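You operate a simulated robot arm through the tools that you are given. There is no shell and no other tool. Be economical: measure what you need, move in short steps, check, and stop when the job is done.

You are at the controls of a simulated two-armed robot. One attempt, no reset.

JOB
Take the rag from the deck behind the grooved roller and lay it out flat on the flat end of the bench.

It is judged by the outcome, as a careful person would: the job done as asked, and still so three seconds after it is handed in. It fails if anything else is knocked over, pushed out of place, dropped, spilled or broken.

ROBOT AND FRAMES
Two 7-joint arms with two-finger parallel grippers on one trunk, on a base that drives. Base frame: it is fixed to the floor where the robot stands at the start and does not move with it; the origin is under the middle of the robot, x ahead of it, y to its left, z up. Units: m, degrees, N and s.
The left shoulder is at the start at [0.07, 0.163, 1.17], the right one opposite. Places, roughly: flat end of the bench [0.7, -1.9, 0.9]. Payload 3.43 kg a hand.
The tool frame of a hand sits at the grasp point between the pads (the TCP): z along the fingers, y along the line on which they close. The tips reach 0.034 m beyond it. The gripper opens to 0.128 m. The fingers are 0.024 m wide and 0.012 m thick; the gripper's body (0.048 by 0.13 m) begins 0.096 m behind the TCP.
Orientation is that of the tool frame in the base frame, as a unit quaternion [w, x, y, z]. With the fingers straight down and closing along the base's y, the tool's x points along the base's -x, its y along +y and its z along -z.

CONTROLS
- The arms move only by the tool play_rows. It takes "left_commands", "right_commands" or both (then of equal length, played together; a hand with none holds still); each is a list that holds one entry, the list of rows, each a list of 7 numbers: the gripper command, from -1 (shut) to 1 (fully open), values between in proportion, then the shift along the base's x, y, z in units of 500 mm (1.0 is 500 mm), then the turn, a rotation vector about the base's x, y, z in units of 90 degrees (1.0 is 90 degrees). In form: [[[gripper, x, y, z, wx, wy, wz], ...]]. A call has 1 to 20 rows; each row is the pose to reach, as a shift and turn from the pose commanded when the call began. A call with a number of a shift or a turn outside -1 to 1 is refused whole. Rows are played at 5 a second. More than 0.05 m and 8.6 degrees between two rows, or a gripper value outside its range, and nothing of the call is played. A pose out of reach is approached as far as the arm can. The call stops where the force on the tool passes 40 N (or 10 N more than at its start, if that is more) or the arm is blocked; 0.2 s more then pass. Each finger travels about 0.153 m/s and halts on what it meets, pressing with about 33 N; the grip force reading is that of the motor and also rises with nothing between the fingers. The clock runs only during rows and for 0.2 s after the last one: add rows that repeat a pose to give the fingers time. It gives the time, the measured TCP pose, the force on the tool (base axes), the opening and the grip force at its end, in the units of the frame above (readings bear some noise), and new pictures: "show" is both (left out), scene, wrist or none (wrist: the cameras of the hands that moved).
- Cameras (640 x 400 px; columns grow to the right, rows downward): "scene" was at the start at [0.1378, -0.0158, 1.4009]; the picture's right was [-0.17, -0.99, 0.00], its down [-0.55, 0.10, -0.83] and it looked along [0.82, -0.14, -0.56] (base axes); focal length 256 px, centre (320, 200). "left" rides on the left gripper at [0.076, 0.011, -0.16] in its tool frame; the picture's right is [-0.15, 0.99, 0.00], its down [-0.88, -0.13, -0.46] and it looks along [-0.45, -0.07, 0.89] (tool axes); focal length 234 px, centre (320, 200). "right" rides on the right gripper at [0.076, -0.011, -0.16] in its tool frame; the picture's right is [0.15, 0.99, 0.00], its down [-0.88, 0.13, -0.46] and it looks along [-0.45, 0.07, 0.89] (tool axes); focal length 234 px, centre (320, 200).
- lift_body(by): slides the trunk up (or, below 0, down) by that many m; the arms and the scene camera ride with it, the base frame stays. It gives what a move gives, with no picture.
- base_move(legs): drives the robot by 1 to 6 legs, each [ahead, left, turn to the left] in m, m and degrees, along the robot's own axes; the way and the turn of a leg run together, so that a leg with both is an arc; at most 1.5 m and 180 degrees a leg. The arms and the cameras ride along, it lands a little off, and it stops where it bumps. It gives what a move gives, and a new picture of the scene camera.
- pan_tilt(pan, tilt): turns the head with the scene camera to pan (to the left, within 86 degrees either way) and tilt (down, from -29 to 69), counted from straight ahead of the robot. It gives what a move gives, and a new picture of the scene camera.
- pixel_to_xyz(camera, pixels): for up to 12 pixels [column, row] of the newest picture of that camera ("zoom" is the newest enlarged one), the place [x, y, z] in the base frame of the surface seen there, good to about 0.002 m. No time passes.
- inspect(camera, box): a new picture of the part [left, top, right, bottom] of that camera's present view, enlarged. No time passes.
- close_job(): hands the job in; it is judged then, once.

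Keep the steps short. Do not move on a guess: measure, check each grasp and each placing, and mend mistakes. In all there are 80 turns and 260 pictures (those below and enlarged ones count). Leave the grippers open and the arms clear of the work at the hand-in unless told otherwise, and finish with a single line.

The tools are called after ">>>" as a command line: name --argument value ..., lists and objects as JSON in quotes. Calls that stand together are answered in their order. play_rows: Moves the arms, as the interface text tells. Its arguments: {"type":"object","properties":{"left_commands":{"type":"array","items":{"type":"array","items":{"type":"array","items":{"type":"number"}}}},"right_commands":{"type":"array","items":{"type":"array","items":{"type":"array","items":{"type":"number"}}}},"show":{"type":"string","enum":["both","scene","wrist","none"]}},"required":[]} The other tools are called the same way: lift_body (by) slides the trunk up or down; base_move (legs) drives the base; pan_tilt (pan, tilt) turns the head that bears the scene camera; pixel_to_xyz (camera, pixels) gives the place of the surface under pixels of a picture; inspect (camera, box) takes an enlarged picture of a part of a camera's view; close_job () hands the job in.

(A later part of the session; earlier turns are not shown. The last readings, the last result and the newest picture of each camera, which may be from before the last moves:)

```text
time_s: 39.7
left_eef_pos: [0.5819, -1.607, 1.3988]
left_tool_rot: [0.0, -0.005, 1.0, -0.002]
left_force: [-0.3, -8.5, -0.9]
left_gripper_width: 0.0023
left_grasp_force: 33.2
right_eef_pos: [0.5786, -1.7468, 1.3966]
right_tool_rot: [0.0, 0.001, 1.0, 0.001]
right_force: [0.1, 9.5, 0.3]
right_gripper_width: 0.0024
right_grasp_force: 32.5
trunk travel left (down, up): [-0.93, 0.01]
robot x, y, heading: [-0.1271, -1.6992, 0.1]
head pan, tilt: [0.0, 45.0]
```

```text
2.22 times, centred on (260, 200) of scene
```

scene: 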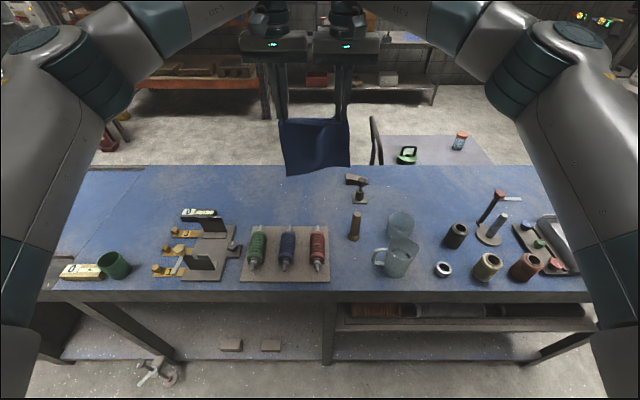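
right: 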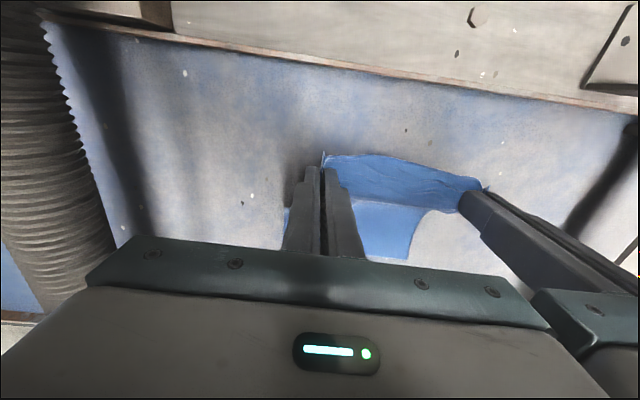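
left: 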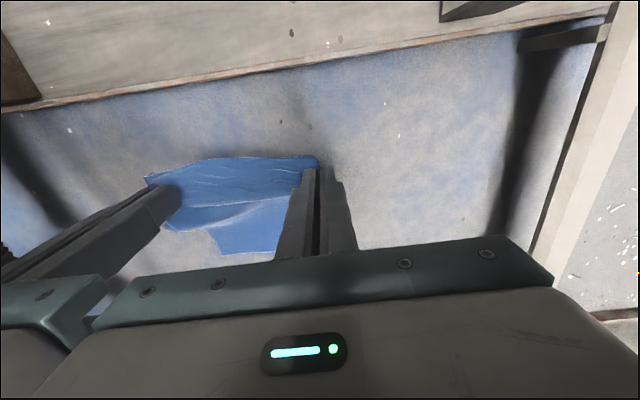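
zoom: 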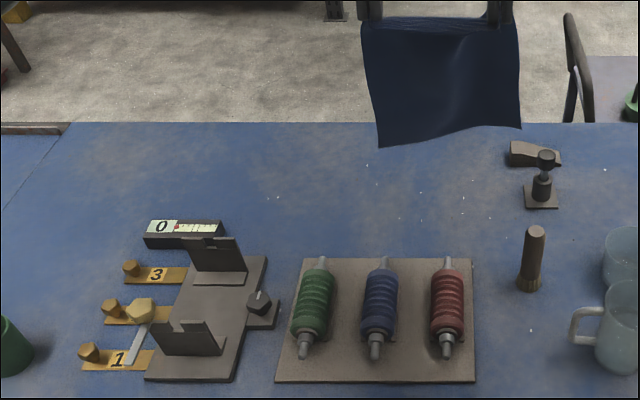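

The clear zone is x 0.65–0.98, y -1.36…-1.78 (nearest items: the "0" gauge at y≈-1.33, block at y≈-1.81, coil board edge x≈0.63). I aim for centre y≈-1.56, x≈0.68–0.9, so I drive forward 0.145 and left 0.115 with the rag held high.

>>> base_move --legs '[[0.145, 0.115, 0]]'

```text
time_s: 41.2
left_eef_pos: [0.7186, -1.4947, 1.4012]
left_tool_rot: [0.002, -0.004, 1.0, 0.0]
left_force: [-0.4, -9.7, 0.1]
left_gripper_width: 0.0021
left_grasp_force: 33.0
right_eef_pos: [0.718, -1.6342, 1.3974]
right_tool_rot: [0.002, 0.002, 1.0, 0.001]
right_force: [-0.4, 9.7, 0.7]
right_gripper_width: 0.0025
right_grasp_force: 32.7
trunk travel left (down, up): [-0.93, 0.01]
robot x, y, heading: [0.0083, -1.5836, 0.3]
head pan, tilt: [0.0, 45.0]
```

scene: 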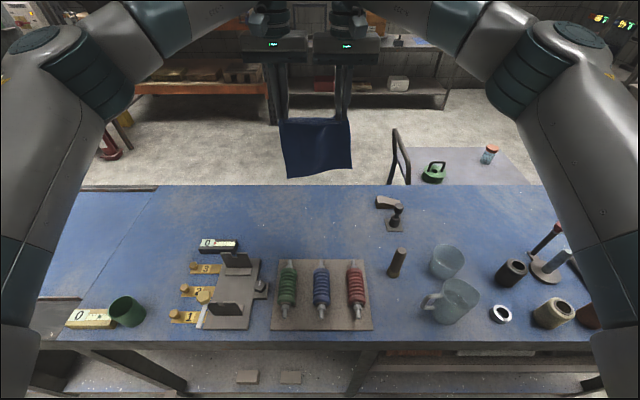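

Hands are centred at y≈-1.564. I move them out to x≈0.86 and down to z≈1.18, so the rag's lower edge is just over the bench.

>>> play_rows --left_commands '[[[-1, 0.035, 0, -0.055, 0, 0, 0], [-1, 0.07, 0, -0.11, 0, 0, 0], [-1, 0.105, 0, -0.165, 0, 0, 0], [-1, 0.14, 0, -0.22, 0, 0, 0], [-1, 0.175, 0, -0.275, 0, 0, 0], [-1, 0.21, 0, -0.33, 0, 0, 0], [-1, 0.245, 0, -0.385, 0, 0, 0], [-1, 0.28, 0, -0.44, 0, 0, 0], [-1, 0.28, 0, -0.44, 0, 0, 0]]]' --right_commands '[[[-1, 0.035, 0, -0.055, 0, 0, 0], [-1, 0.07, 0, -0.11, 0, 0, 0], [-1, 0.105, 0, -0.165, 0, 0, 0], [-1, 0.14, 0, -0.22, 0, 0, 0], [-1, 0.175, 0, -0.275, 0, 0, 0], [-1, 0.21, 0, -0.33, 0, 0, 0], [-1, 0.245, 0, -0.385, 0, 0, 0], [-1, 0.28, 0, -0.44, 0, 0, 0], [-1, 0.28, 0, -0.44, 0, 0, 0]]]'

```text
time_s: 43.2
left_eef_pos: [0.8374, -1.4909, 1.188]
left_tool_rot: [-0.001, -0.003, 1.0, -0.005]
left_force: [-0.2, -31.1, -1.0]
left_gripper_width: 0.0026
left_grasp_force: 33.0
left hand out of reach, approached as far as the arm can: row 7, 8, 9
right_eef_pos: [0.8289, -1.6353, 1.1821]
right_tool_rot: [0.0, 0.0, 1.0, 0.003]
right_force: [1.2, 31.5, 1.5]
right_gripper_width: 0.0022
right_grasp_force: 33.0
right hand out of reach, approached as far as the arm can: row 7, 8, 9
trunk travel left (down, up): [-0.93, 0.01]
robot x, y, heading: [0.0138, -1.5812, 0.3]
head pan, tilt: [0.0, 45.0]
```

scene: 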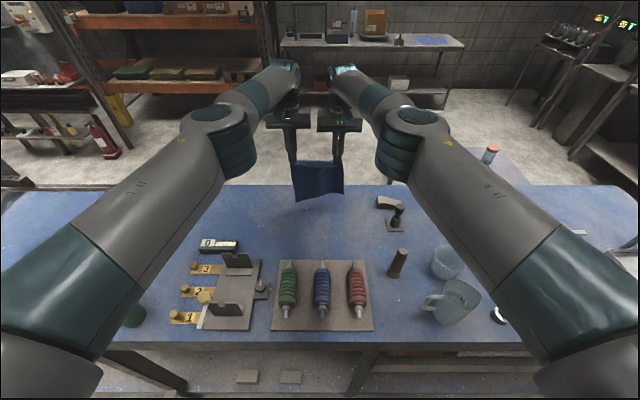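
right: 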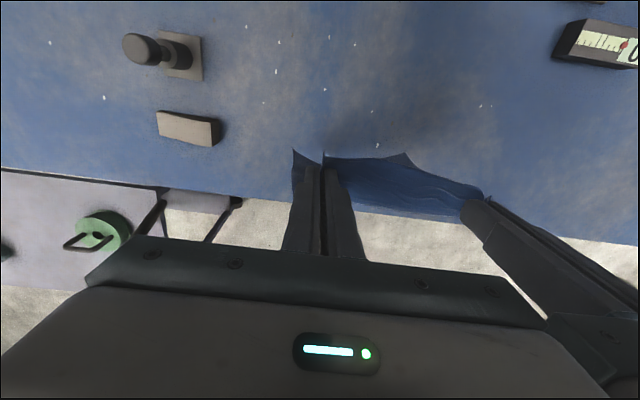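
left: 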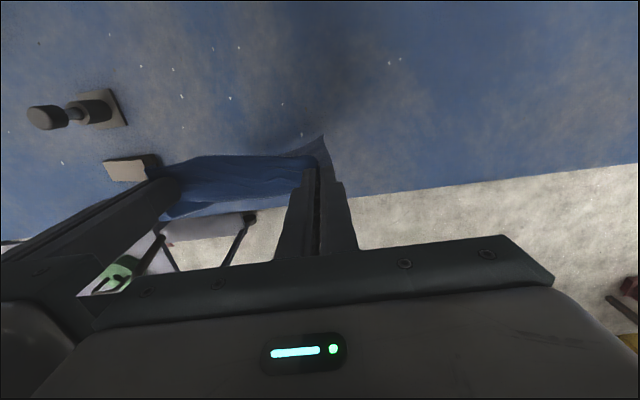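

Reach ends near x≈0.835 and the tension went up to 31 N. I pull back 1 cm with the hands 5 mm closer to slacken, and measure the rag's lower edge.

>>> play_rows --left_commands '[[[-1, -0.01, -0.005, 0, 0, 0, 0], [-1, -0.01, -0.007, 0, 0, 0, 0], [-1, -0.01, -0.007, 0, 0, 0, 0]]]' --right_commands '[[[-1, 0, 0.002, 0, 0, 0, 0], [-1, 0, 0.003, 0, 0, 0, 0], [-1, 0, 0.003, 0, 0, 0, 0]]]' --show "scene"

>>> pixel_to_xyz --camera "scene" --pixels '[[302, 198], [340, 191], [300, 180], [320, 190], [320, 200], [225, 130], [395, 125], [270, 95], [375, 95], [235, 155], [385, 160]]'

```text
time_s: 44.0
left_eef_pos: [0.8306, -1.4942, 1.1898]
left_tool_rot: [0.0, -0.004, 1.0, -0.003]
left_force: [0.7, -27.2, -1.6]
left_gripper_width: 0.0027
left_grasp_force: 32.3
right_eef_pos: [0.8277, -1.6381, 1.181]
right_tool_rot: [0.0, 0.002, 1.0, 0.004]
right_force: [-0.3, 26.9, 1.5]
right_gripper_width: 0.0026
right_grasp_force: 32.9
trunk travel left (down, up): [-0.93, 0.01]
robot x, y, heading: [0.0142, -1.5828, -0.2]
head pan, tilt: [0.0, 45.0]
```

scene: 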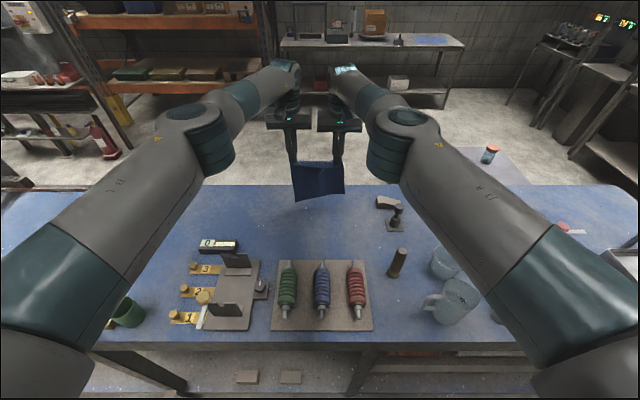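

```text
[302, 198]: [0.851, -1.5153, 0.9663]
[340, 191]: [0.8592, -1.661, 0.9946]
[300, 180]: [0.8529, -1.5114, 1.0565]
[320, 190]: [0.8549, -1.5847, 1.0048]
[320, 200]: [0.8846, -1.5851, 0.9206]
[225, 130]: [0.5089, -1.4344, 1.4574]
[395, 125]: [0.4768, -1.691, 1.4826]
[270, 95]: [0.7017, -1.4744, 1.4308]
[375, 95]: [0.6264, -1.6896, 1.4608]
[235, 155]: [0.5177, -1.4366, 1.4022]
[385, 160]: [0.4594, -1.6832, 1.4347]
```

The elbows are high (z>1.4), so lowering the trunk is safe. The lower edge is at z≈0.97–0.99. I'd like ~3 cm more forward, so first I check the base's clearance to the bench by looking down.

>>> pan_tilt --pan 0 --tilt 69

>>> play_rows --left_commands '[[[-1, 0, -0.004, 0, 0, 0, 0], [-1, 0, -0.006, 0, 0, 0, 0]]]' --right_commands '[[[-1, 0, 0.004, 0, 0, 0, 0], [-1, 0, 0.006, 0, 0, 0, 0]]]' --show "scene"

```text
time_s: 44.9
left_eef_pos: [0.8302, -1.492, 1.1901]
left_tool_rot: [0.0, -0.003, 1.0, -0.003]
left_force: [-0.9, -26.4, -1.9]
left_gripper_width: 0.0025
left_grasp_force: 33.0
right_eef_pos: [0.829, -1.6374, 1.1816]
right_tool_rot: [-0.001, 0.002, 1.0, 0.003]
right_force: [0.2, 26.6, 1.0]
right_gripper_width: 0.0026
right_grasp_force: 33.1
trunk travel left (down, up): [-0.93, 0.01]
robot x, y, heading: [0.0111, -1.5836, -0.1]
head pan, tilt: [0.0, 68.8]
```

scene: 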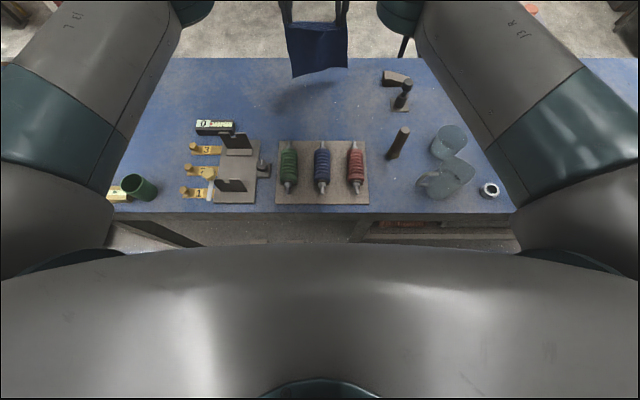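

```text
time_s: 45.5
left_eef_pos: [0.8291, -1.495, 1.1898]
left_tool_rot: [0.0, -0.005, 1.0, -0.001]
left_force: [-0.7, -20.1, -0.2]
left_gripper_width: 0.0022
left_grasp_force: 32.9
right_eef_pos: [0.8277, -1.6366, 1.182]
right_tool_rot: [0.001, 0.002, 1.0, 0.001]
right_force: [0.6, 20.3, 1.8]
right_gripper_width: 0.0024
right_grasp_force: 32.9
trunk travel left (down, up): [-0.93, 0.01]
robot x, y, heading: [0.0132, -1.5808, 0.2]
head pan, tilt: [0.0, 68.8]
```

scene: 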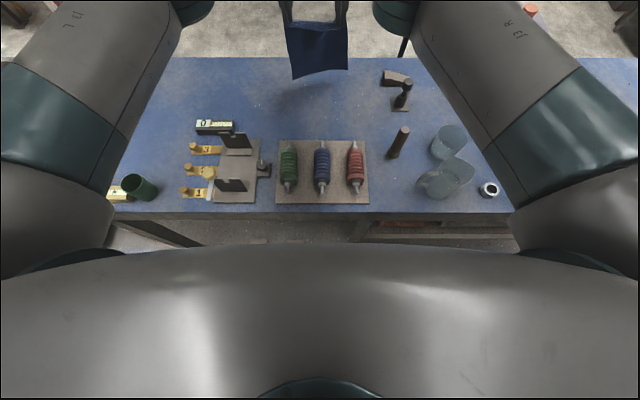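

The gap to the bench can't be seen, so I won't risk bumping. Instead I gain reach by lowering the trunk: hands up 0.10 first, then trunk down 0.15.

>>> play_rows --left_commands '[[[-1, -0.02, -0.002, 0.05, 0, 0, 0], [-1, -0.04, -0.004, 0.1, 0, 0, 0], [-1, -0.04, -0.004, 0.15, 0, 0, 0], [-1, -0.04, -0.004, 0.2, 0, 0, 0], [-1, -0.04, -0.004, 0.2, 0, 0, 0]]]' --right_commands '[[[-1, -0.02, 0.002, 0.06, 0, 0, 0], [-1, -0.04, 0.004, 0.12, 0, 0, 0], [-1, -0.04, 0.004, 0.17, 0, 0, 0], [-1, -0.04, 0.004, 0.216, 0, 0, 0], [-1, -0.04, 0.004, 0.216, 0, 0, 0]]]' --show "none"

>>> lift_body --by -0.15

>>> pan_tilt --pan 0 --tilt 45

```text
time_s: 46.7
left_eef_pos: [0.8124, -1.497, 1.292]
left_tool_rot: [0.0, -0.005, 1.0, -0.001]
left_force: [0.6, -1.4, 0.0]
left_gripper_width: 0.0023
left_grasp_force: 33.2
right_eef_pos: [0.8218, -1.6314, 1.2917]
right_tool_rot: [-0.001, 0.003, 1.0, 0.0]
right_force: [-0.2, 2.4, 0.7]
right_gripper_width: 0.0026
right_grasp_force: 32.8
right hand out of reach, approached as far as the arm can: row 1, 2, 3, 4, 5
trunk travel left (down, up): [-0.93, 0.01]
robot x, y, heading: [0.0128, -1.5834, 0.2]
head pan, tilt: [0.0, 68.8]
```

```text
time_s: 48.4
left_eef_pos: [0.8108, -1.4984, 1.1414]
left_tool_rot: [-0.001, -0.004, 1.0, -0.001]
left_force: [-0.6, 0.8, 0.3]
left_gripper_width: 0.0025
left_grasp_force: 32.9
right_eef_pos: [0.8213, -1.6309, 1.1423]
right_tool_rot: [-0.001, 0.003, 1.0, 0.001]
right_force: [-0.2, 0.1, 0.3]
right_gripper_width: 0.0023
right_grasp_force: 32.7
trunk travel left (down, up): [-0.78, 0.16]
robot x, y, heading: [0.0164, -1.5857, 0.0]
head pan, tilt: [0.0, 68.8]
```

```text
time_s: 49.3
left_eef_pos: [0.8107, -1.498, 1.1419]
left_tool_rot: [0.0, -0.005, 1.0, -0.002]
left_force: [0.0, 0.4, 0.1]
left_gripper_width: 0.0025
left_grasp_force: 32.7
right_eef_pos: [0.8212, -1.6312, 1.1418]
right_tool_rot: [-0.001, 0.003, 1.0, 0.0]
right_force: [0.1, 0.1, -0.8]
right_gripper_width: 0.0023
right_grasp_force: 32.8
trunk travel left (down, up): [-0.78, 0.16]
robot x, y, heading: [0.0142, -1.5826, -0.1]
head pan, tilt: [0.0, 45.0]
```

scene: 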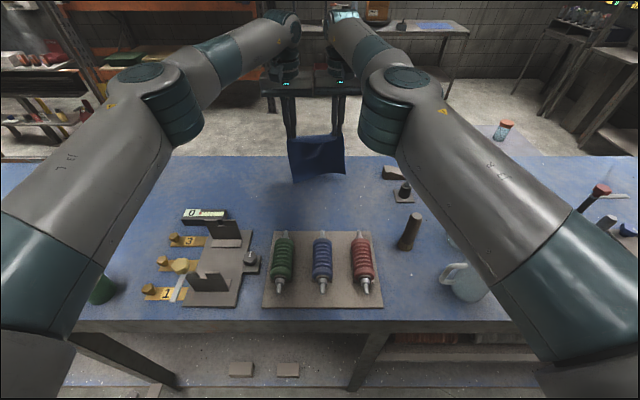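

Tension is gone, but separation (0.133) is nearly body-to-body, so I widen by 3 mm and reach forward to x≈0.87.

>>> play_rows --left_commands '[[[-1, 0.03, 0.004, 0, 0, 0, 0], [-1, 0.06, 0.004, 0, 0, 0, 0], [-1, 0.09, 0.004, 0, 0, 0, 0], [-1, 0.12, 0.004, 0, 0, 0, 0], [-1, 0.12, 0.004, 0, 0, 0, 0]]]' --right_commands '[[[-1, 0.02, -0.003, 0, 0, 0, 0], [-1, 0.045, -0.003, 0, 0, 0, 0], [-1, 0.075, -0.003, 0, 0, 0, 0], [-1, 0.1, -0.003, 0, 0, 0, 0], [-1, 0.1, -0.003, 0, 0, 0, 0]]]' --show "scene"

>>> inspect --camera "scene" --box '[260, 60, 400, 220]'

```text
time_s: 50.5
left_eef_pos: [0.8338, -1.493, 1.1398]
left_tool_rot: [0.0, -0.002, 1.0, -0.003]
left_force: [-1.4, -32.0, -0.6]
left_gripper_width: 0.0027
left_grasp_force: 33.3
left hand out of reach, approached as far as the arm can: row 2, 3, 4, 5
right_eef_pos: [0.8252, -1.6382, 1.1384]
right_tool_rot: [-0.001, 0.0, 1.0, 0.004]
right_force: [1.9, 31.5, 0.6]
right_gripper_width: 0.0024
right_grasp_force: 32.6
right hand out of reach, approached as far as the arm can: row 1, 2, 3, 4, 5
trunk travel left (down, up): [-0.78, 0.16]
robot x, y, heading: [0.011, -1.5809, 0.5]
head pan, tilt: [0.0, 45.0]
```

scene: 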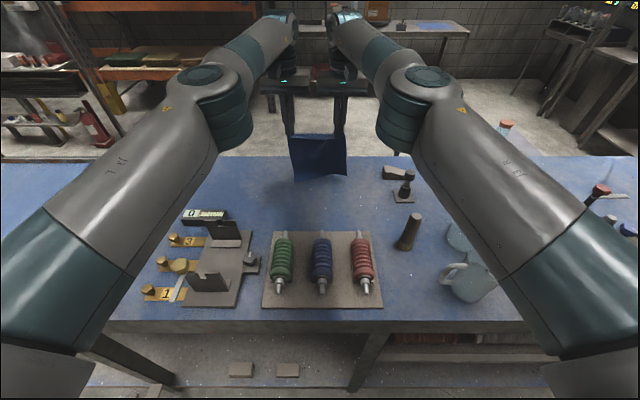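

```text
2.50 times, centred on (330, 140) of scene
```

zoom: 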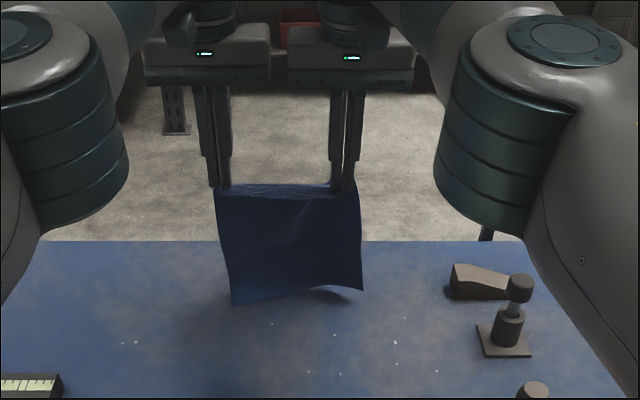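

Reach is limited to x≈0.83. I measure the rag's lower corners and the coil board's back edge to see whether that suffices.

>>> pixel_to_xyz --camera "zoom" --pixels '[[236, 300], [300, 290], [358, 286], [225, 200], [350, 200]]'

>>> pixel_to_xyz --camera "scene" --pixels '[[279, 232], [320, 232], [362, 232], [320, 226], [284, 236], [322, 236], [361, 236], [412, 173], [388, 178], [405, 200]]'

```text
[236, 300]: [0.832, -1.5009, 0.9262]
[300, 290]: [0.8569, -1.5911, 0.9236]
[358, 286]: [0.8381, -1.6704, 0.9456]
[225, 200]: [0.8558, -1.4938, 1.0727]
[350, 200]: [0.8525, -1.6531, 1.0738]
```

```text
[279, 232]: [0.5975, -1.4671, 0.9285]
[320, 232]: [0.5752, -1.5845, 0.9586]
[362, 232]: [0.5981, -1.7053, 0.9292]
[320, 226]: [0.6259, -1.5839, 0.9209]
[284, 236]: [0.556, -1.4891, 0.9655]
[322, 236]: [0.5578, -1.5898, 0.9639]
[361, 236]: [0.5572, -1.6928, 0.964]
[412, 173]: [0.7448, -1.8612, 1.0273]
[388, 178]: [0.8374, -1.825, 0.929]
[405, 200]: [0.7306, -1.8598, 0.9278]
```

The board's back edge is at x≈0.605, so laying from x≈0.84 back to ≈0.65 fits. The lower edge is just touching. I draw the hands back and down along an arc, first half, then look.

>>> play_rows --left_commands '[[[-1, -0.038, -0.002, 0, 0, 0, 0], [-1, -0.088, -0.003, -0.02, 0, 0, 0], [-1, -0.138, -0.003, -0.044, 0, 0, 0], [-1, -0.188, -0.003, -0.076, 0, 0, 0], [-1, -0.228, -0.003, -0.114, 0, 0, 0], [-1, -0.268, -0.003, -0.16, 0, 0, 0], [-1, -0.268, -0.003, -0.16, 0, 0, 0]]]' --right_commands '[[[-1, -0.02, 0.002, 0, 0, 0, 0], [-1, -0.07, 0.003, -0.02, 0, 0, 0], [-1, -0.12, 0.003, -0.044, 0, 0, 0], [-1, -0.17, 0.003, -0.076, 0, 0, 0], [-1, -0.21, 0.003, -0.114, 0, 0, 0], [-1, -0.25, 0.003, -0.16, 0, 0, 0], [-1, -0.25, 0.003, -0.16, 0, 0, 0]]]'

```text
time_s: 52.1
left_eef_pos: [0.8323, -1.4881, 1.1411]
left_tool_rot: [-0.001, -0.005, 1.0, -0.001]
left_force: [0.1, 0.3, 0.7]
left_gripper_width: 0.0
left_grasp_force: 33.2
left hand out of reach, approached as far as the arm can: row 1, 2, 3, 4, 5, 6, 7
right_eef_pos: [0.704, -1.6362, 1.0588]
right_tool_rot: [-0.001, 0.002, 1.0, 0.001]
right_force: [-0.5, 0.1, 0.3]
right_gripper_width: 0.0023
right_grasp_force: 32.5
trunk travel left (down, up): [-0.78, 0.16]
robot x, y, heading: [0.0131, -1.5839, 0.1]
head pan, tilt: [0.0, 45.0]
```

scene: 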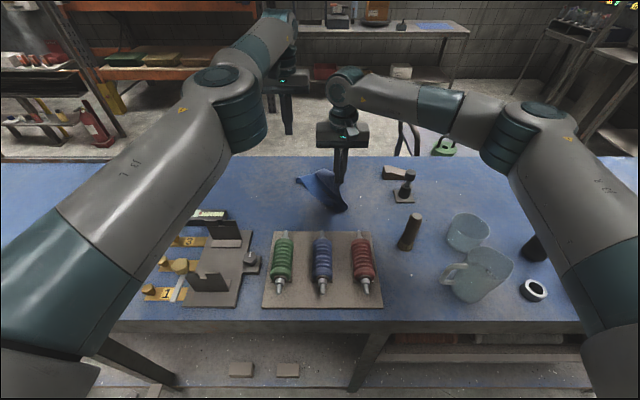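
right: 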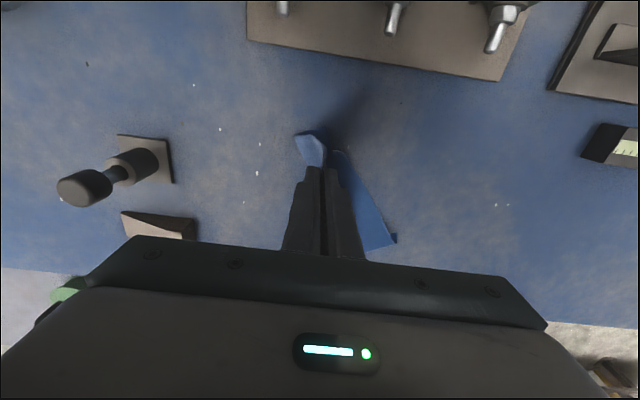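
left: 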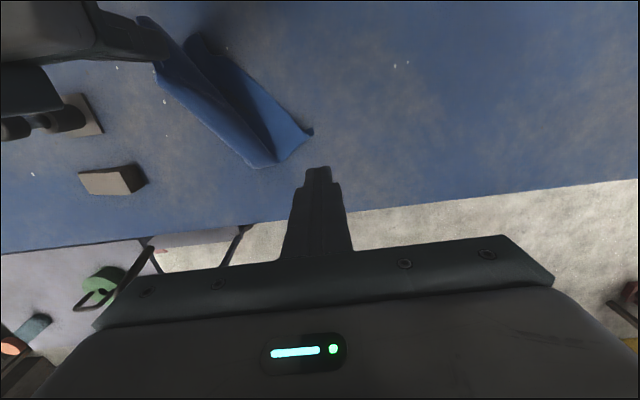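

The left hand got stuck at its reach limit while the right moved, and the rag slipped from the left. The right still holds its corner. First I free the left hand: up and back.

>>> play_rows --left_commands '[[[-1, -0.06, 0.02, 0.06, 0, 0, 0], [-1, -0.12, 0.05, 0.12, 0, 0, 0], [-1, -0.18, 0.1, 0.18, 0, 0, 0], [-0.5, -0.26, 0.15, 0.2, 0, 0, 0], [0, -0.34, 0.15, 0.2, 0, 0, 0], [0, -0.4, 0.15, 0.2, 0, 0, 0], [0, -0.4, 0.15, 0.2, 0, 0, 0]]]' --show "scene"

>>> inspect --camera "scene" --box '[260, 120, 420, 240]'

```text
time_s: 53.7
left_eef_pos: [0.82, -1.4337, 1.256]
left_tool_rot: [0.001, -0.005, 1.0, -0.001]
left_force: [0.4, -0.3, 0.2]
left_gripper_width: 0.0641
left_grasp_force: 0.1
left hand out of reach, approached as far as the arm can: row 1, 2, 3, 4, 5, 6, 7
right_eef_pos: [0.7053, -1.6359, 1.0595]
right_tool_rot: [-0.001, 0.002, 1.0, 0.001]
right_force: [0.0, -0.5, -0.8]
right_gripper_width: 0.0023
right_grasp_force: 32.6
trunk travel left (down, up): [-0.78, 0.16]
robot x, y, heading: [0.0124, -1.5817, 0.3]
head pan, tilt: [0.0, 45.0]
```

scene: 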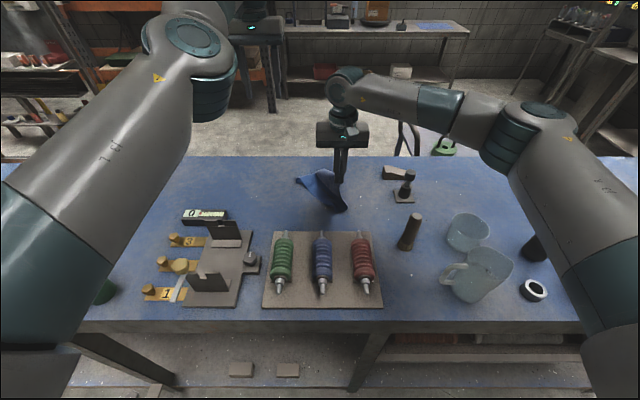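

```text
3.33 times, centred on (340, 180) of scene
```

zoom: 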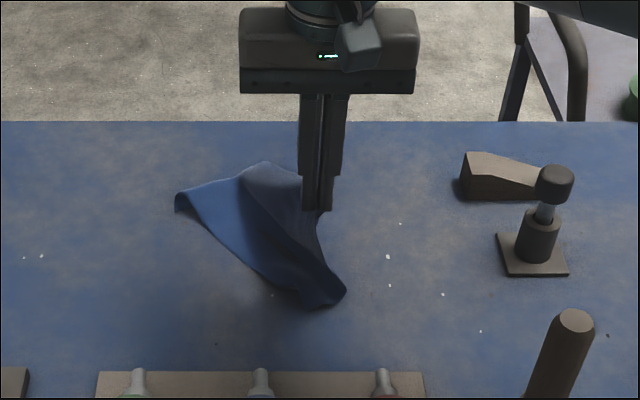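

The rag hangs from the right at x≈0.70, partly resting on the bench. The left arm still won't come back in x, so I try it alone, with a bit more height and outward.

>>> play_rows --left_commands '[[[0, -0.08, 0.04, 0.02, 0, 0, 0], [0, -0.16, 0.08, 0.04, 0, 0, 0], [0, -0.24, 0.12, 0.04, 0, 0, 0], [0, -0.32, 0.12, 0.04, 0, 0, 0], [0, -0.32, 0.12, 0.04, 0, 0, 0]]]' --show "scene"

```text
time_s: 54.9
left_eef_pos: [0.8048, -1.4125, 1.3107]
left_tool_rot: [-0.001, -0.007, 1.0, -0.001]
left_force: [-1.0, -0.5, 0.1]
left_gripper_width: 0.064
left_grasp_force: 0.1
left hand out of reach, approached as far as the arm can: row 1, 2, 3, 4, 5
right_eef_pos: [0.7049, -1.6356, 1.0606]
right_tool_rot: [-0.001, 0.002, 1.0, 0.001]
right_force: [-0.9, 0.0, 0.4]
right_gripper_width: 0.0025
right_grasp_force: 33.1
trunk travel left (down, up): [-0.78, 0.16]
robot x, y, heading: [0.0137, -1.5878, 0.1]
head pan, tilt: [0.0, 45.0]
```

scene: 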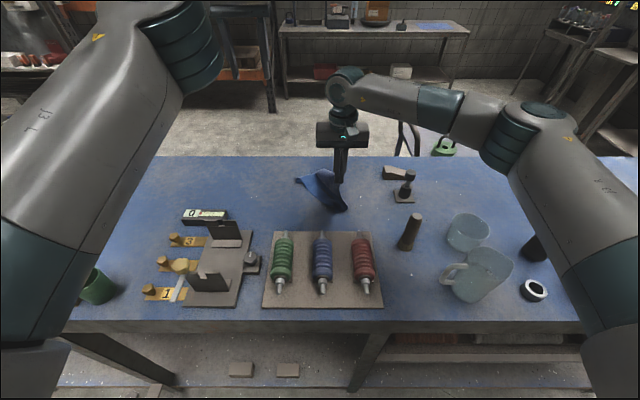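

The arm seems in an awkward branch. I let the left tool tilt (fingers forward) while pulling back and outward to free it.

>>> play_rows --left_commands '[[[0, -0.02, 0.05, 0.02, 0, -0.09, 0], [0, -0.06, 0.1, 0.04, 0, -0.18, 0], [0, -0.12, 0.14, 0.04, 0, -0.27, 0], [0, -0.18, 0.14, 0.04, 0, -0.27, 0], [0, -0.24, 0.14, 0.04, 0, -0.27, 0], [0, -0.24, 0.14, 0.04, 0, -0.27, 0]]]' --show "scene"

```text
time_s: 56.3
left_eef_pos: [0.7822, -1.199, 1.3627]
left_tool_rot: [0.167, -0.282, 0.942, -0.075]
left_force: [-6.2, 4.7, -0.9]
left_gripper_width: 0.0643
left_grasp_force: 0.1
left hand out of reach, approached as far as the arm can: row 1, 2, 3, 4
right_eef_pos: [0.705, -1.6342, 1.059]
right_tool_rot: [-0.001, 0.003, 1.0, 0.001]
right_force: [0.2, -0.9, 0.5]
right_gripper_width: 0.0024
right_grasp_force: 33.4
trunk travel left (down, up): [-0.78, 0.16]
robot x, y, heading: [0.0129, -1.5827, 0.3]
head pan, tilt: [0.0, 45.0]
```

scene: 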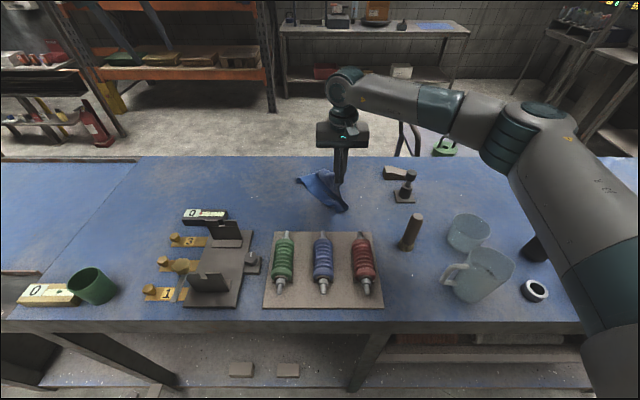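

It broke free and swung outward. I let it settle, then read the pose.

>>> play_rows --left_commands '[[[0, 0, 0, 0, 0, 0, 0], [0, 0, 0, 0, 0, 0, 0], [0, 0, 0, 0, 0, 0, 0]]]' --show "both"

```text
time_s: 57.1
left_eef_pos: [0.685, -1.3427, 1.336]
left_tool_rot: [0.21, -0.004, 0.978, -0.004]
left_force: [0.4, 1.2, -0.1]
left_gripper_width: 0.064
left_grasp_force: 0.2
right_eef_pos: [0.7051, -1.6333, 1.0606]
right_tool_rot: [-0.002, 0.002, 1.0, 0.0]
right_force: [-0.2, 0.3, -1.2]
right_gripper_width: 0.0025
right_grasp_force: 32.8
trunk travel left (down, up): [-0.78, 0.16]
robot x, y, heading: [0.0126, -1.5878, -0.1]
head pan, tilt: [0.0, 45.0]
```

scene: 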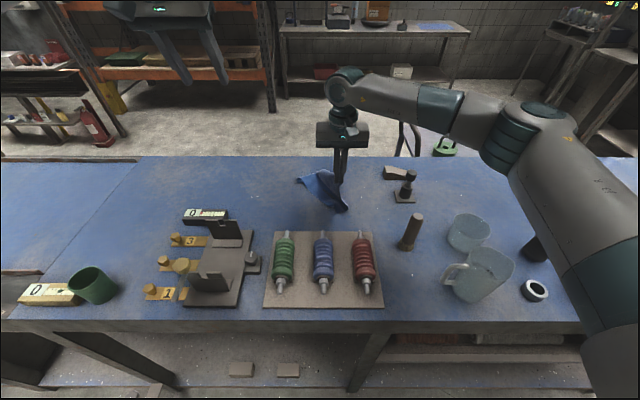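
left: 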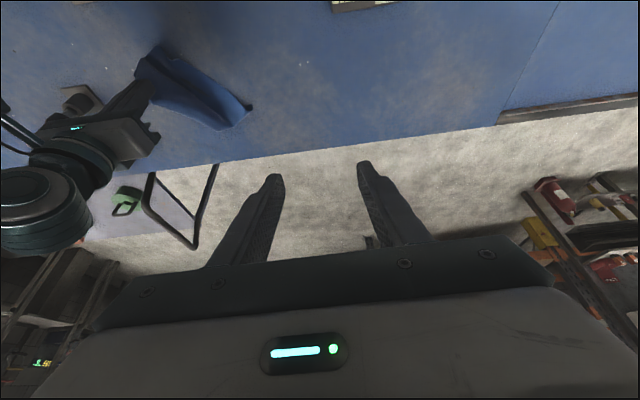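

The left is free at (0.685, -1.343, 1.336). I straighten its tilt and take a close look at the rag.

>>> play_rows --left_commands '[[[0, 0, 0.02, 0, 0, 0.09, 0], [0, 0, 0.04, 0, 0, 0.18, 0], [0, 0, 0.06, 0, 0, 0.27, 0], [0, 0, 0.06, 0, 0, 0.27, 0]]]' --show "wrist"

>>> inspect --camera "scene" --box '[290, 155, 360, 215]'

```text
time_s: 58.1
left_eef_pos: [0.6836, -1.3082, 1.3328]
left_tool_rot: [0.0, -0.005, 1.0, -0.002]
left_force: [0.3, 0.3, -0.2]
left_gripper_width: 0.0638
left_grasp_force: 0.0
right_eef_pos: [0.7057, -1.635, 1.0605]
right_tool_rot: [-0.001, 0.003, 1.0, 0.001]
right_force: [-0.4, 0.1, -0.1]
right_gripper_width: 0.0022
right_grasp_force: 32.9
trunk travel left (down, up): [-0.78, 0.16]
robot x, y, heading: [0.0147, -1.585, 0.2]
head pan, tilt: [0.0, 45.0]
```

left: 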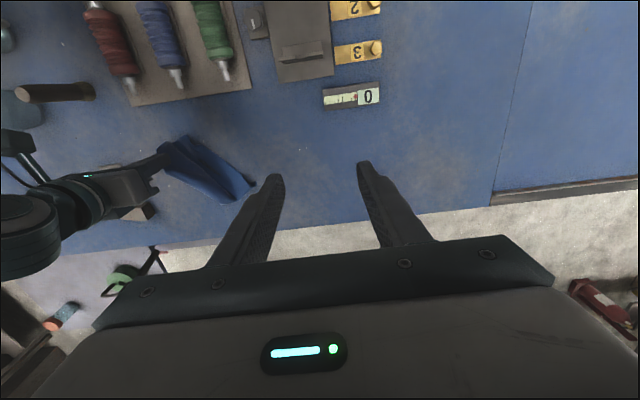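

```text
6.67 times, centred on (325, 185) of scene
```

zoom: 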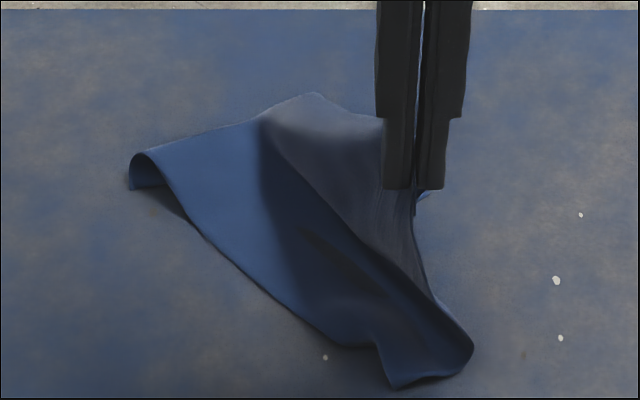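

I read it as: far edge lies on the bench from zoom (130,175) to (395,388), the right hand holds the corner above the latter, the fourth corner is at the back (310,95). I measure these and the obstacles.

>>> pixel_to_xyz --camera "zoom" --pixels '[[138, 165], [133, 185], [395, 383], [468, 345], [310, 97], [260, 250], [340, 130], [415, 300]]'

>>> pixel_to_xyz --camera "scene" --pixels '[[382, 172], [384, 180], [395, 199], [337, 158], [300, 157]]'

>>> inspect --camera "right" --box '[200, 80, 480, 270]'

>>> inspect --camera "left" --box '[100, 100, 300, 230]'

```text
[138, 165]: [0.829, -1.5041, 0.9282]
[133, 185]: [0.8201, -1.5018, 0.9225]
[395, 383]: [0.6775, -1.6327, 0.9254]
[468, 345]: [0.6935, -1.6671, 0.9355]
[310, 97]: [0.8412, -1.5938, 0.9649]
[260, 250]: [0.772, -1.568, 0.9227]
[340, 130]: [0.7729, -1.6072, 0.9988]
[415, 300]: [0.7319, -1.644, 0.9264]
```

```text
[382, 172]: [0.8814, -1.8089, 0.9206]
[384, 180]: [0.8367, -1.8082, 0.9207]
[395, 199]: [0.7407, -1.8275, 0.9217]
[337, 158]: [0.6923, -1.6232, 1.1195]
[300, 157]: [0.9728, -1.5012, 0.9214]
```

```text
2.11 times, centred on (340, 175) of right
```

zoom: 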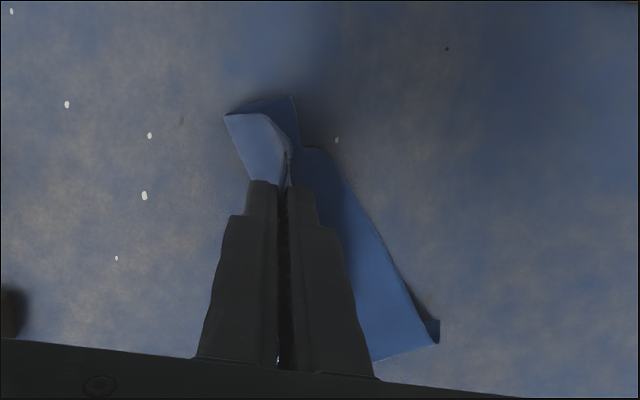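

```text
3.08 times, centred on (200, 165) of left
```

zoom: 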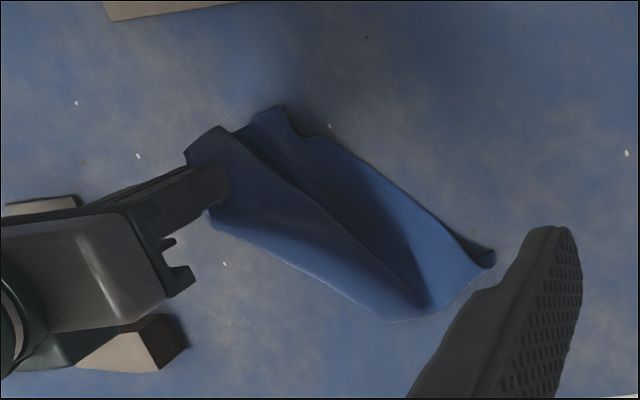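

The far edge runs FL (0.825,-1.502) → FR (0.678,-1.633) on the bench. Laying the held corner back-right, perpendicular to that edge, will spread the cloth; I stop at about (0.79,-1.745), short of the wedge block (y≈-1.808), and look before releasing.

>>> play_rows --right_commands '[[[-1, 0.009, -0.03, 0.029, 0, 0, 0], [-1, 0.039, -0.07, 0.029, 0, 0, 0], [-1, 0.073, -0.11, 0.003, 0, 0, 0], [-1, 0.105, -0.15, -0.041, 0, 0, 0], [-1, 0.135, -0.184, -0.097, 0, 0, 0], [-1, 0.159, -0.21, -0.151, 0, 0, 0], [-1, 0.169, -0.22, -0.186, 0, 0, 0], [-1, 0.169, -0.22, -0.186, 0, 0, 0]]]'

>>> inspect --camera "left" --box '[60, 60, 320, 240]'

```text
time_s: 59.9
left_eef_pos: [0.6837, -1.3091, 1.3328]
left_tool_rot: [0.001, -0.005, 1.0, -0.001]
left_force: [-0.2, 1.1, 0.5]
left_gripper_width: 0.064
left_grasp_force: 0.0
right_eef_pos: [0.7882, -1.7475, 0.9694]
right_tool_rot: [-0.001, 0.003, 1.0, 0.001]
right_force: [-0.5, 0.2, 0.0]
right_gripper_width: 0.0023
right_grasp_force: 33.3
trunk travel left (down, up): [-0.78, 0.16]
robot x, y, heading: [0.0142, -1.5853, 0.3]
head pan, tilt: [0.0, 45.0]
```

scene: 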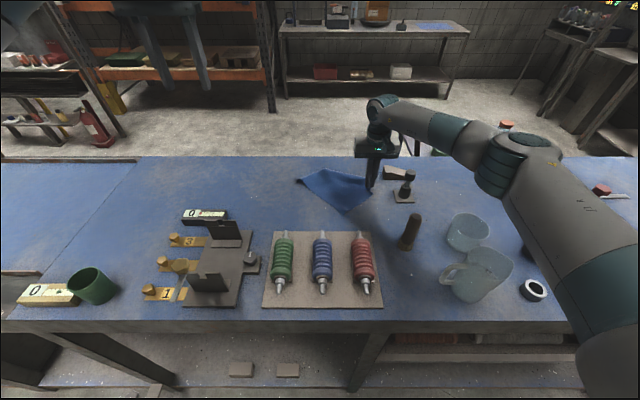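
right: 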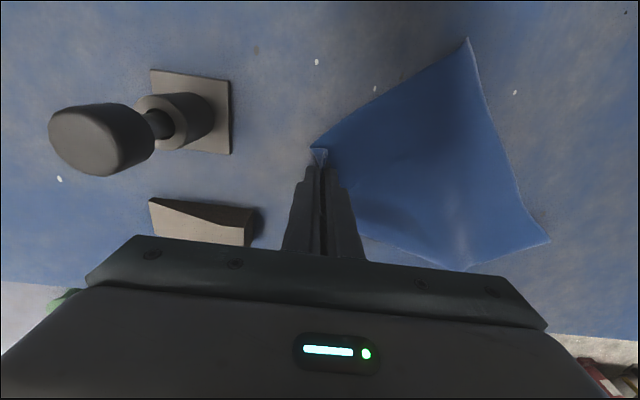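

```text
2.22 times, centred on (190, 150) of left
```

zoom: 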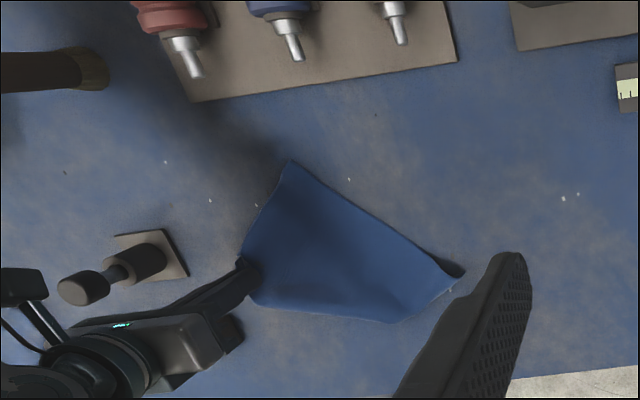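

Much better: spread as a near-flat sheet. I measure the corners before lowering the last cm.

>>> pixel_to_xyz --camera "zoom" --pixels '[[293, 166], [455, 277], [397, 319], [260, 300], [245, 245], [330, 260], [380, 300], [430, 285], [300, 310]]'

>>> inspect --camera "right" --box '[280, 20, 580, 290]'

>>> inspect --camera "scene" --box '[280, 150, 430, 230]'

```text
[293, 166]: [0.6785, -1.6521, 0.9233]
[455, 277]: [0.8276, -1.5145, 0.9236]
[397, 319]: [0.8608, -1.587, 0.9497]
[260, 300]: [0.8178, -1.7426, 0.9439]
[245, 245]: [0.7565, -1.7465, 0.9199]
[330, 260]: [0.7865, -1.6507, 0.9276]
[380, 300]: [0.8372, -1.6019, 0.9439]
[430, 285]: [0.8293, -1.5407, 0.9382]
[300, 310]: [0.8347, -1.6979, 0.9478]
```

```text
1.48 times, centred on (430, 155) of right
```

zoom: 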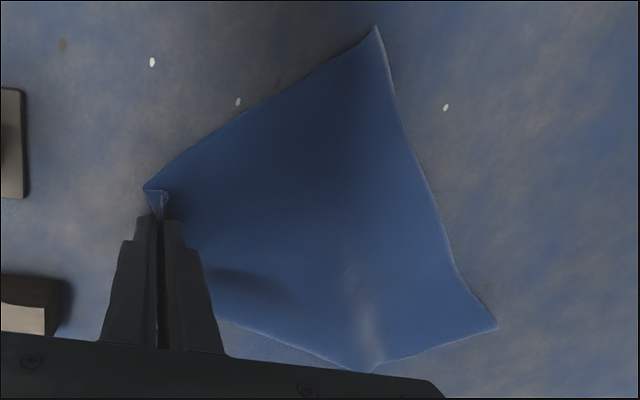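

```text
4.27 times, centred on (355, 190) of scene
```

zoom: 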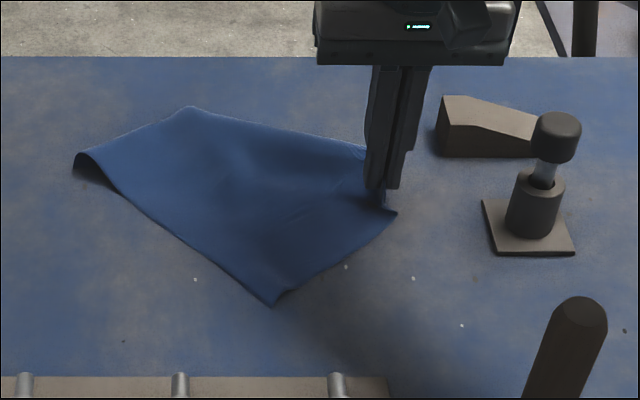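

The held edge still has slack (FR to held corner only ≈0.12 of ≈0.22), with the back bulging up to z≈0.95. I set the held corner down, open a little, and rise to view the rag unobstructed.

>>> play_rows --right_commands '[[[-1, 0.01, -0.01, -0.015, 0, 0, 0], [-1, 0.01, -0.01, -0.024, 0, 0, 0], [-0.8, 0.01, -0.01, -0.024, 0, 0, 0], [-0.5, 0.01, -0.01, -0.024, 0, 0, 0], [-0.5, 0.01, -0.01, -0.0, 0, 0, 0], [-0.5, 0.01, -0.01, 0.08, 0, 0, 0], [-0.5, 0.0, -0.01, 0.16, 0, 0, 0], [-0.5, -0.06, -0.01, 0.24, 0, 0, 0], [-0.5, -0.12, -0.01, 0.32, 0, 0, 0], [-0.5, -0.12, -0.01, 0.32, 0, 0, 0]]]'

>>> inspect --camera "scene" --box '[280, 150, 430, 230]'

>>> inspect --camera "left" --box '[60, 60, 320, 240]'

```text
time_s: 62.1
left_eef_pos: [0.6849, -1.3087, 1.3296]
left_tool_rot: [0.0, -0.004, 1.0, -0.002]
left_force: [0.0, 1.5, 0.1]
left_gripper_width: 0.0637
left_grasp_force: 0.0
right_eef_pos: [0.7283, -1.7526, 1.1251]
right_tool_rot: [-0.002, 0.003, 1.0, 0.001]
right_force: [-0.1, -0.1, -1.0]
right_gripper_width: 0.0319
right_grasp_force: 0.0
trunk travel left (down, up): [-0.78, 0.16]
robot x, y, heading: [0.0138, -1.584, 0.0]
head pan, tilt: [0.0, 45.0]
```

scene: 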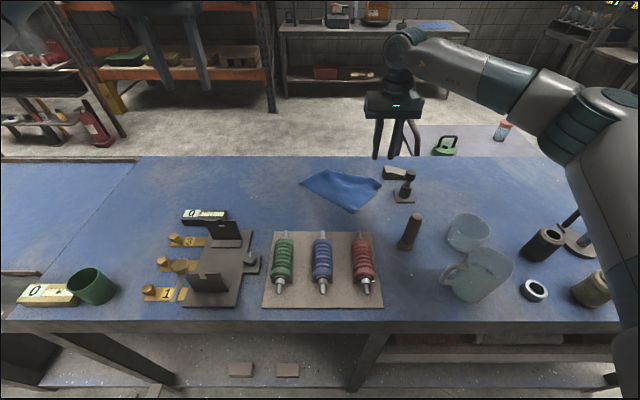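
right: 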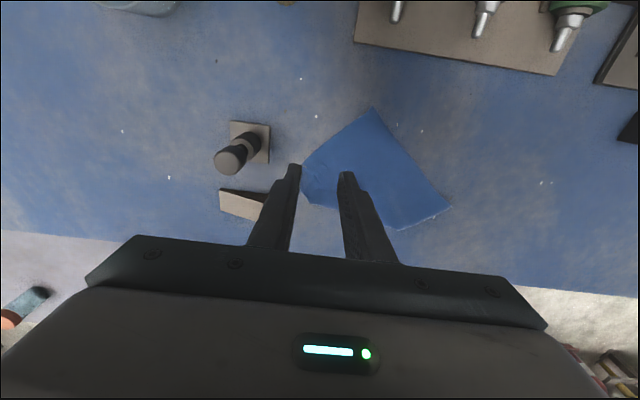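

```text
4.27 times, centred on (355, 190) of scene
```

zoom: 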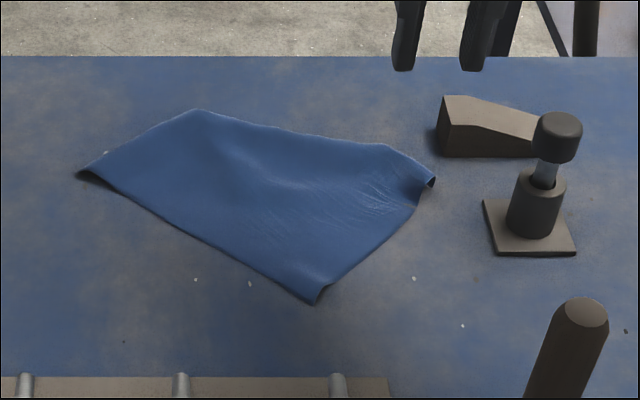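

```text
2.22 times, centred on (190, 150) of left
```

zoom: 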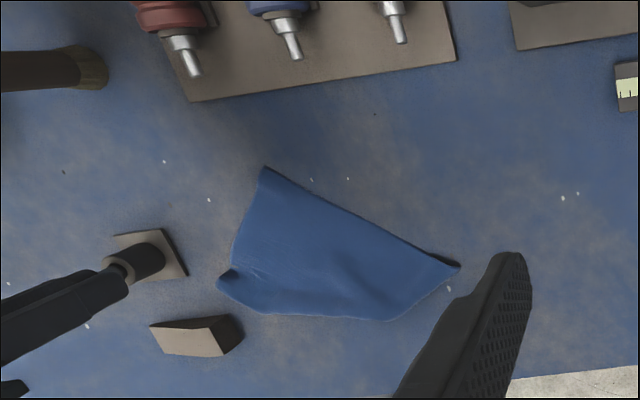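

Nearly flat. The shape tells me the left side is short—some cloth may be tucked under there. I measure corners and heights.

>>> pixel_to_xyz --camera "zoom" --pixels '[[267, 174], [452, 267], [392, 317], [222, 283], [260, 308], [320, 310], [330, 260], [370, 295], [290, 220], [238, 270], [208, 318], [420, 290]]'

>>> inspect --camera "left" --box '[140, 110, 270, 200]'

```text
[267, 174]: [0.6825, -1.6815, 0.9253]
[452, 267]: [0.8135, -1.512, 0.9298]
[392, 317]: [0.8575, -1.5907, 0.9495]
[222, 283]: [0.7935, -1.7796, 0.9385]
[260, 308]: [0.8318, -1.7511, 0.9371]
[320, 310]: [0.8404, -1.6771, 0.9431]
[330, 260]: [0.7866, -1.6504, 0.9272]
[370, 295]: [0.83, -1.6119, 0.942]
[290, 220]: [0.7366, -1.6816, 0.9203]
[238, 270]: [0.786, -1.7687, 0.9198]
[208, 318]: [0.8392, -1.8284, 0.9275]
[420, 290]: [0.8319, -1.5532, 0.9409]
```

```text
4.44 times, centred on (205, 155) of left
```

zoom: 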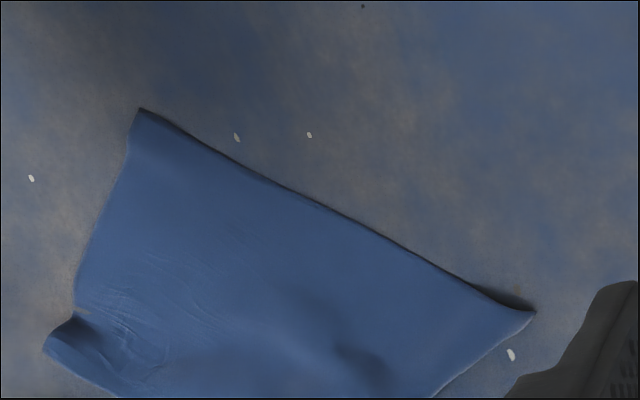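

The back edge stands up at z≈0.94–0.95, so some cloth is tucked under it. I will pick up the front edge (FL (0.81,-1.51) with the left, FR (0.68,-1.68) with the right), let it hang free, and lay it again. The left hand is tilted forward for reach; the right yawed 45° so it closes across that edge. First I go above those points.

>>> play_rows --left_commands '[[[0, 0.01, -0.03, -0.03, 0, -0.07, 0], [0, 0.04, -0.09, -0.09, 0, -0.14, 0], [0, 0.08, -0.15, -0.15, 0, -0.21, 0], [0, 0.12, -0.21, -0.21, 0, -0.27, 0], [0, 0.16, -0.27, -0.27, 0, -0.27, 0], [0, 0.2, -0.33, -0.33, 0, -0.27, 0], [0, 0.23, -0.39, -0.39, 0, -0.27, 0], [0, 0.25, -0.432, -0.44, 0, -0.27, 0], [0, 0.25, -0.432, -0.46, 0, -0.27, 0], [0, 0.25, -0.432, -0.46, 0, -0.27, 0]]]' --right_commands '[[[-0.06, -0.01, 0.02, 0, 0, 0, 0.08], [-0.06, -0.02, 0.04, -0.02, 0, 0, 0.16], [-0.06, -0.03, 0.06, -0.04, 0, 0, 0.24], [-0.06, -0.04, 0.08, -0.06, 0, 0, 0.32], [-0.06, -0.05, 0.11, -0.08, 0, 0, 0.4], [-0.06, -0.06, 0.14, -0.1, 0, 0, 0.5], [-0.06, -0.064, 0.16, -0.12, 0, 0, 0.5], [-0.06, -0.064, 0.177, -0.14, 0, 0, 0.5], [-0.06, -0.064, 0.177, -0.15, 0, 0, 0.5], [-0.06, -0.064, 0.177, -0.15, 0, 0, 0.5]]]'

```text
refused: row 6 steps farther than a row can; nothing moved
```

>>> play_rows --left_commands '[[[0, 0.01, -0.03, -0.03, 0, -0.07, 0], [0, 0.04, -0.09, -0.09, 0, -0.14, 0], [0, 0.08, -0.15, -0.15, 0, -0.21, 0], [0, 0.12, -0.21, -0.21, 0, -0.27, 0], [0, 0.16, -0.27, -0.27, 0, -0.27, 0], [0, 0.2, -0.33, -0.33, 0, -0.27, 0], [0, 0.23, -0.38, -0.38, 0, -0.27, 0], [0, 0.25, -0.432, -0.43, 0, -0.27, 0], [0, 0.25, -0.432, -0.46, 0, -0.27, 0], [0, 0.25, -0.432, -0.46, 0, -0.27, 0]]]' --right_commands '[[[-0.06, -0.01, 0.02, 0, 0, 0, 0.08], [-0.06, -0.02, 0.04, -0.02, 0, 0, 0.16], [-0.06, -0.03, 0.06, -0.04, 0, 0, 0.24], [-0.06, -0.04, 0.08, -0.06, 0, 0, 0.32], [-0.06, -0.05, 0.11, -0.08, 0, 0, 0.4], [-0.06, -0.06, 0.14, -0.1, 0, 0, 0.46], [-0.06, -0.064, 0.16, -0.12, 0, 0, 0.5], [-0.06, -0.064, 0.177, -0.14, 0, 0, 0.5], [-0.06, -0.064, 0.177, -0.15, 0, 0, 0.5], [-0.06, -0.064, 0.177, -0.15, 0, 0, 0.5]]]'

```text
time_s: 64.3
left_eef_pos: [0.8055, -1.5222, 1.0989]
left_tool_rot: [0.211, -0.004, 0.978, -0.002]
left_force: [0.7, 0.6, 0.0]
left_gripper_width: 0.0639
left_grasp_force: 0.1
right_eef_pos: [0.6951, -1.6652, 1.0532]
right_tool_rot: [-0.001, -0.381, 0.925, 0.0]
right_force: [0.5, 0.4, -0.2]
right_gripper_width: 0.0604
right_grasp_force: 0.1
trunk travel left (down, up): [-0.78, 0.16]
robot x, y, heading: [0.0114, -1.5802, 0.1]
head pan, tilt: [0.0, 45.0]
```

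scene: 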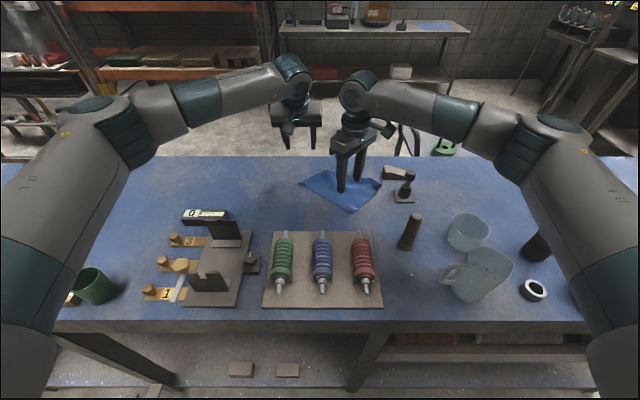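
right: 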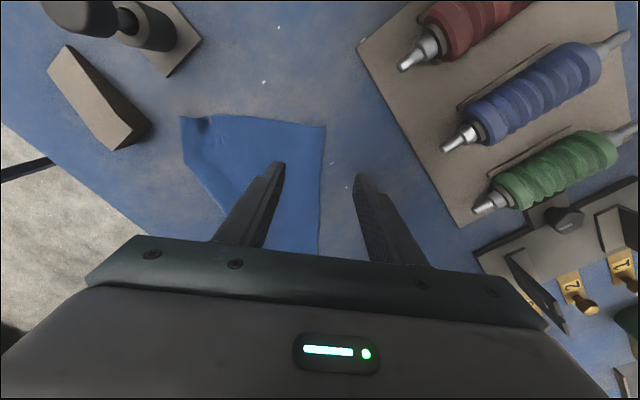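
left: 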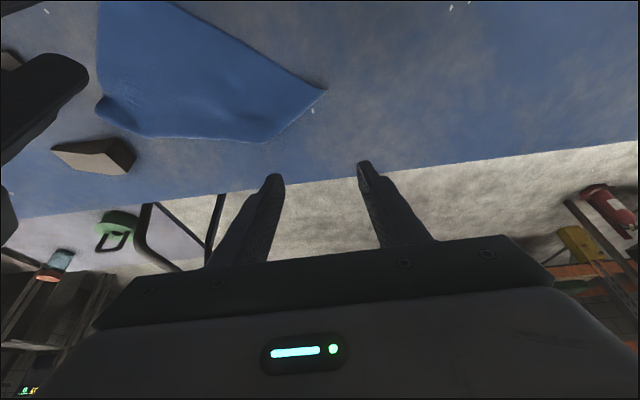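

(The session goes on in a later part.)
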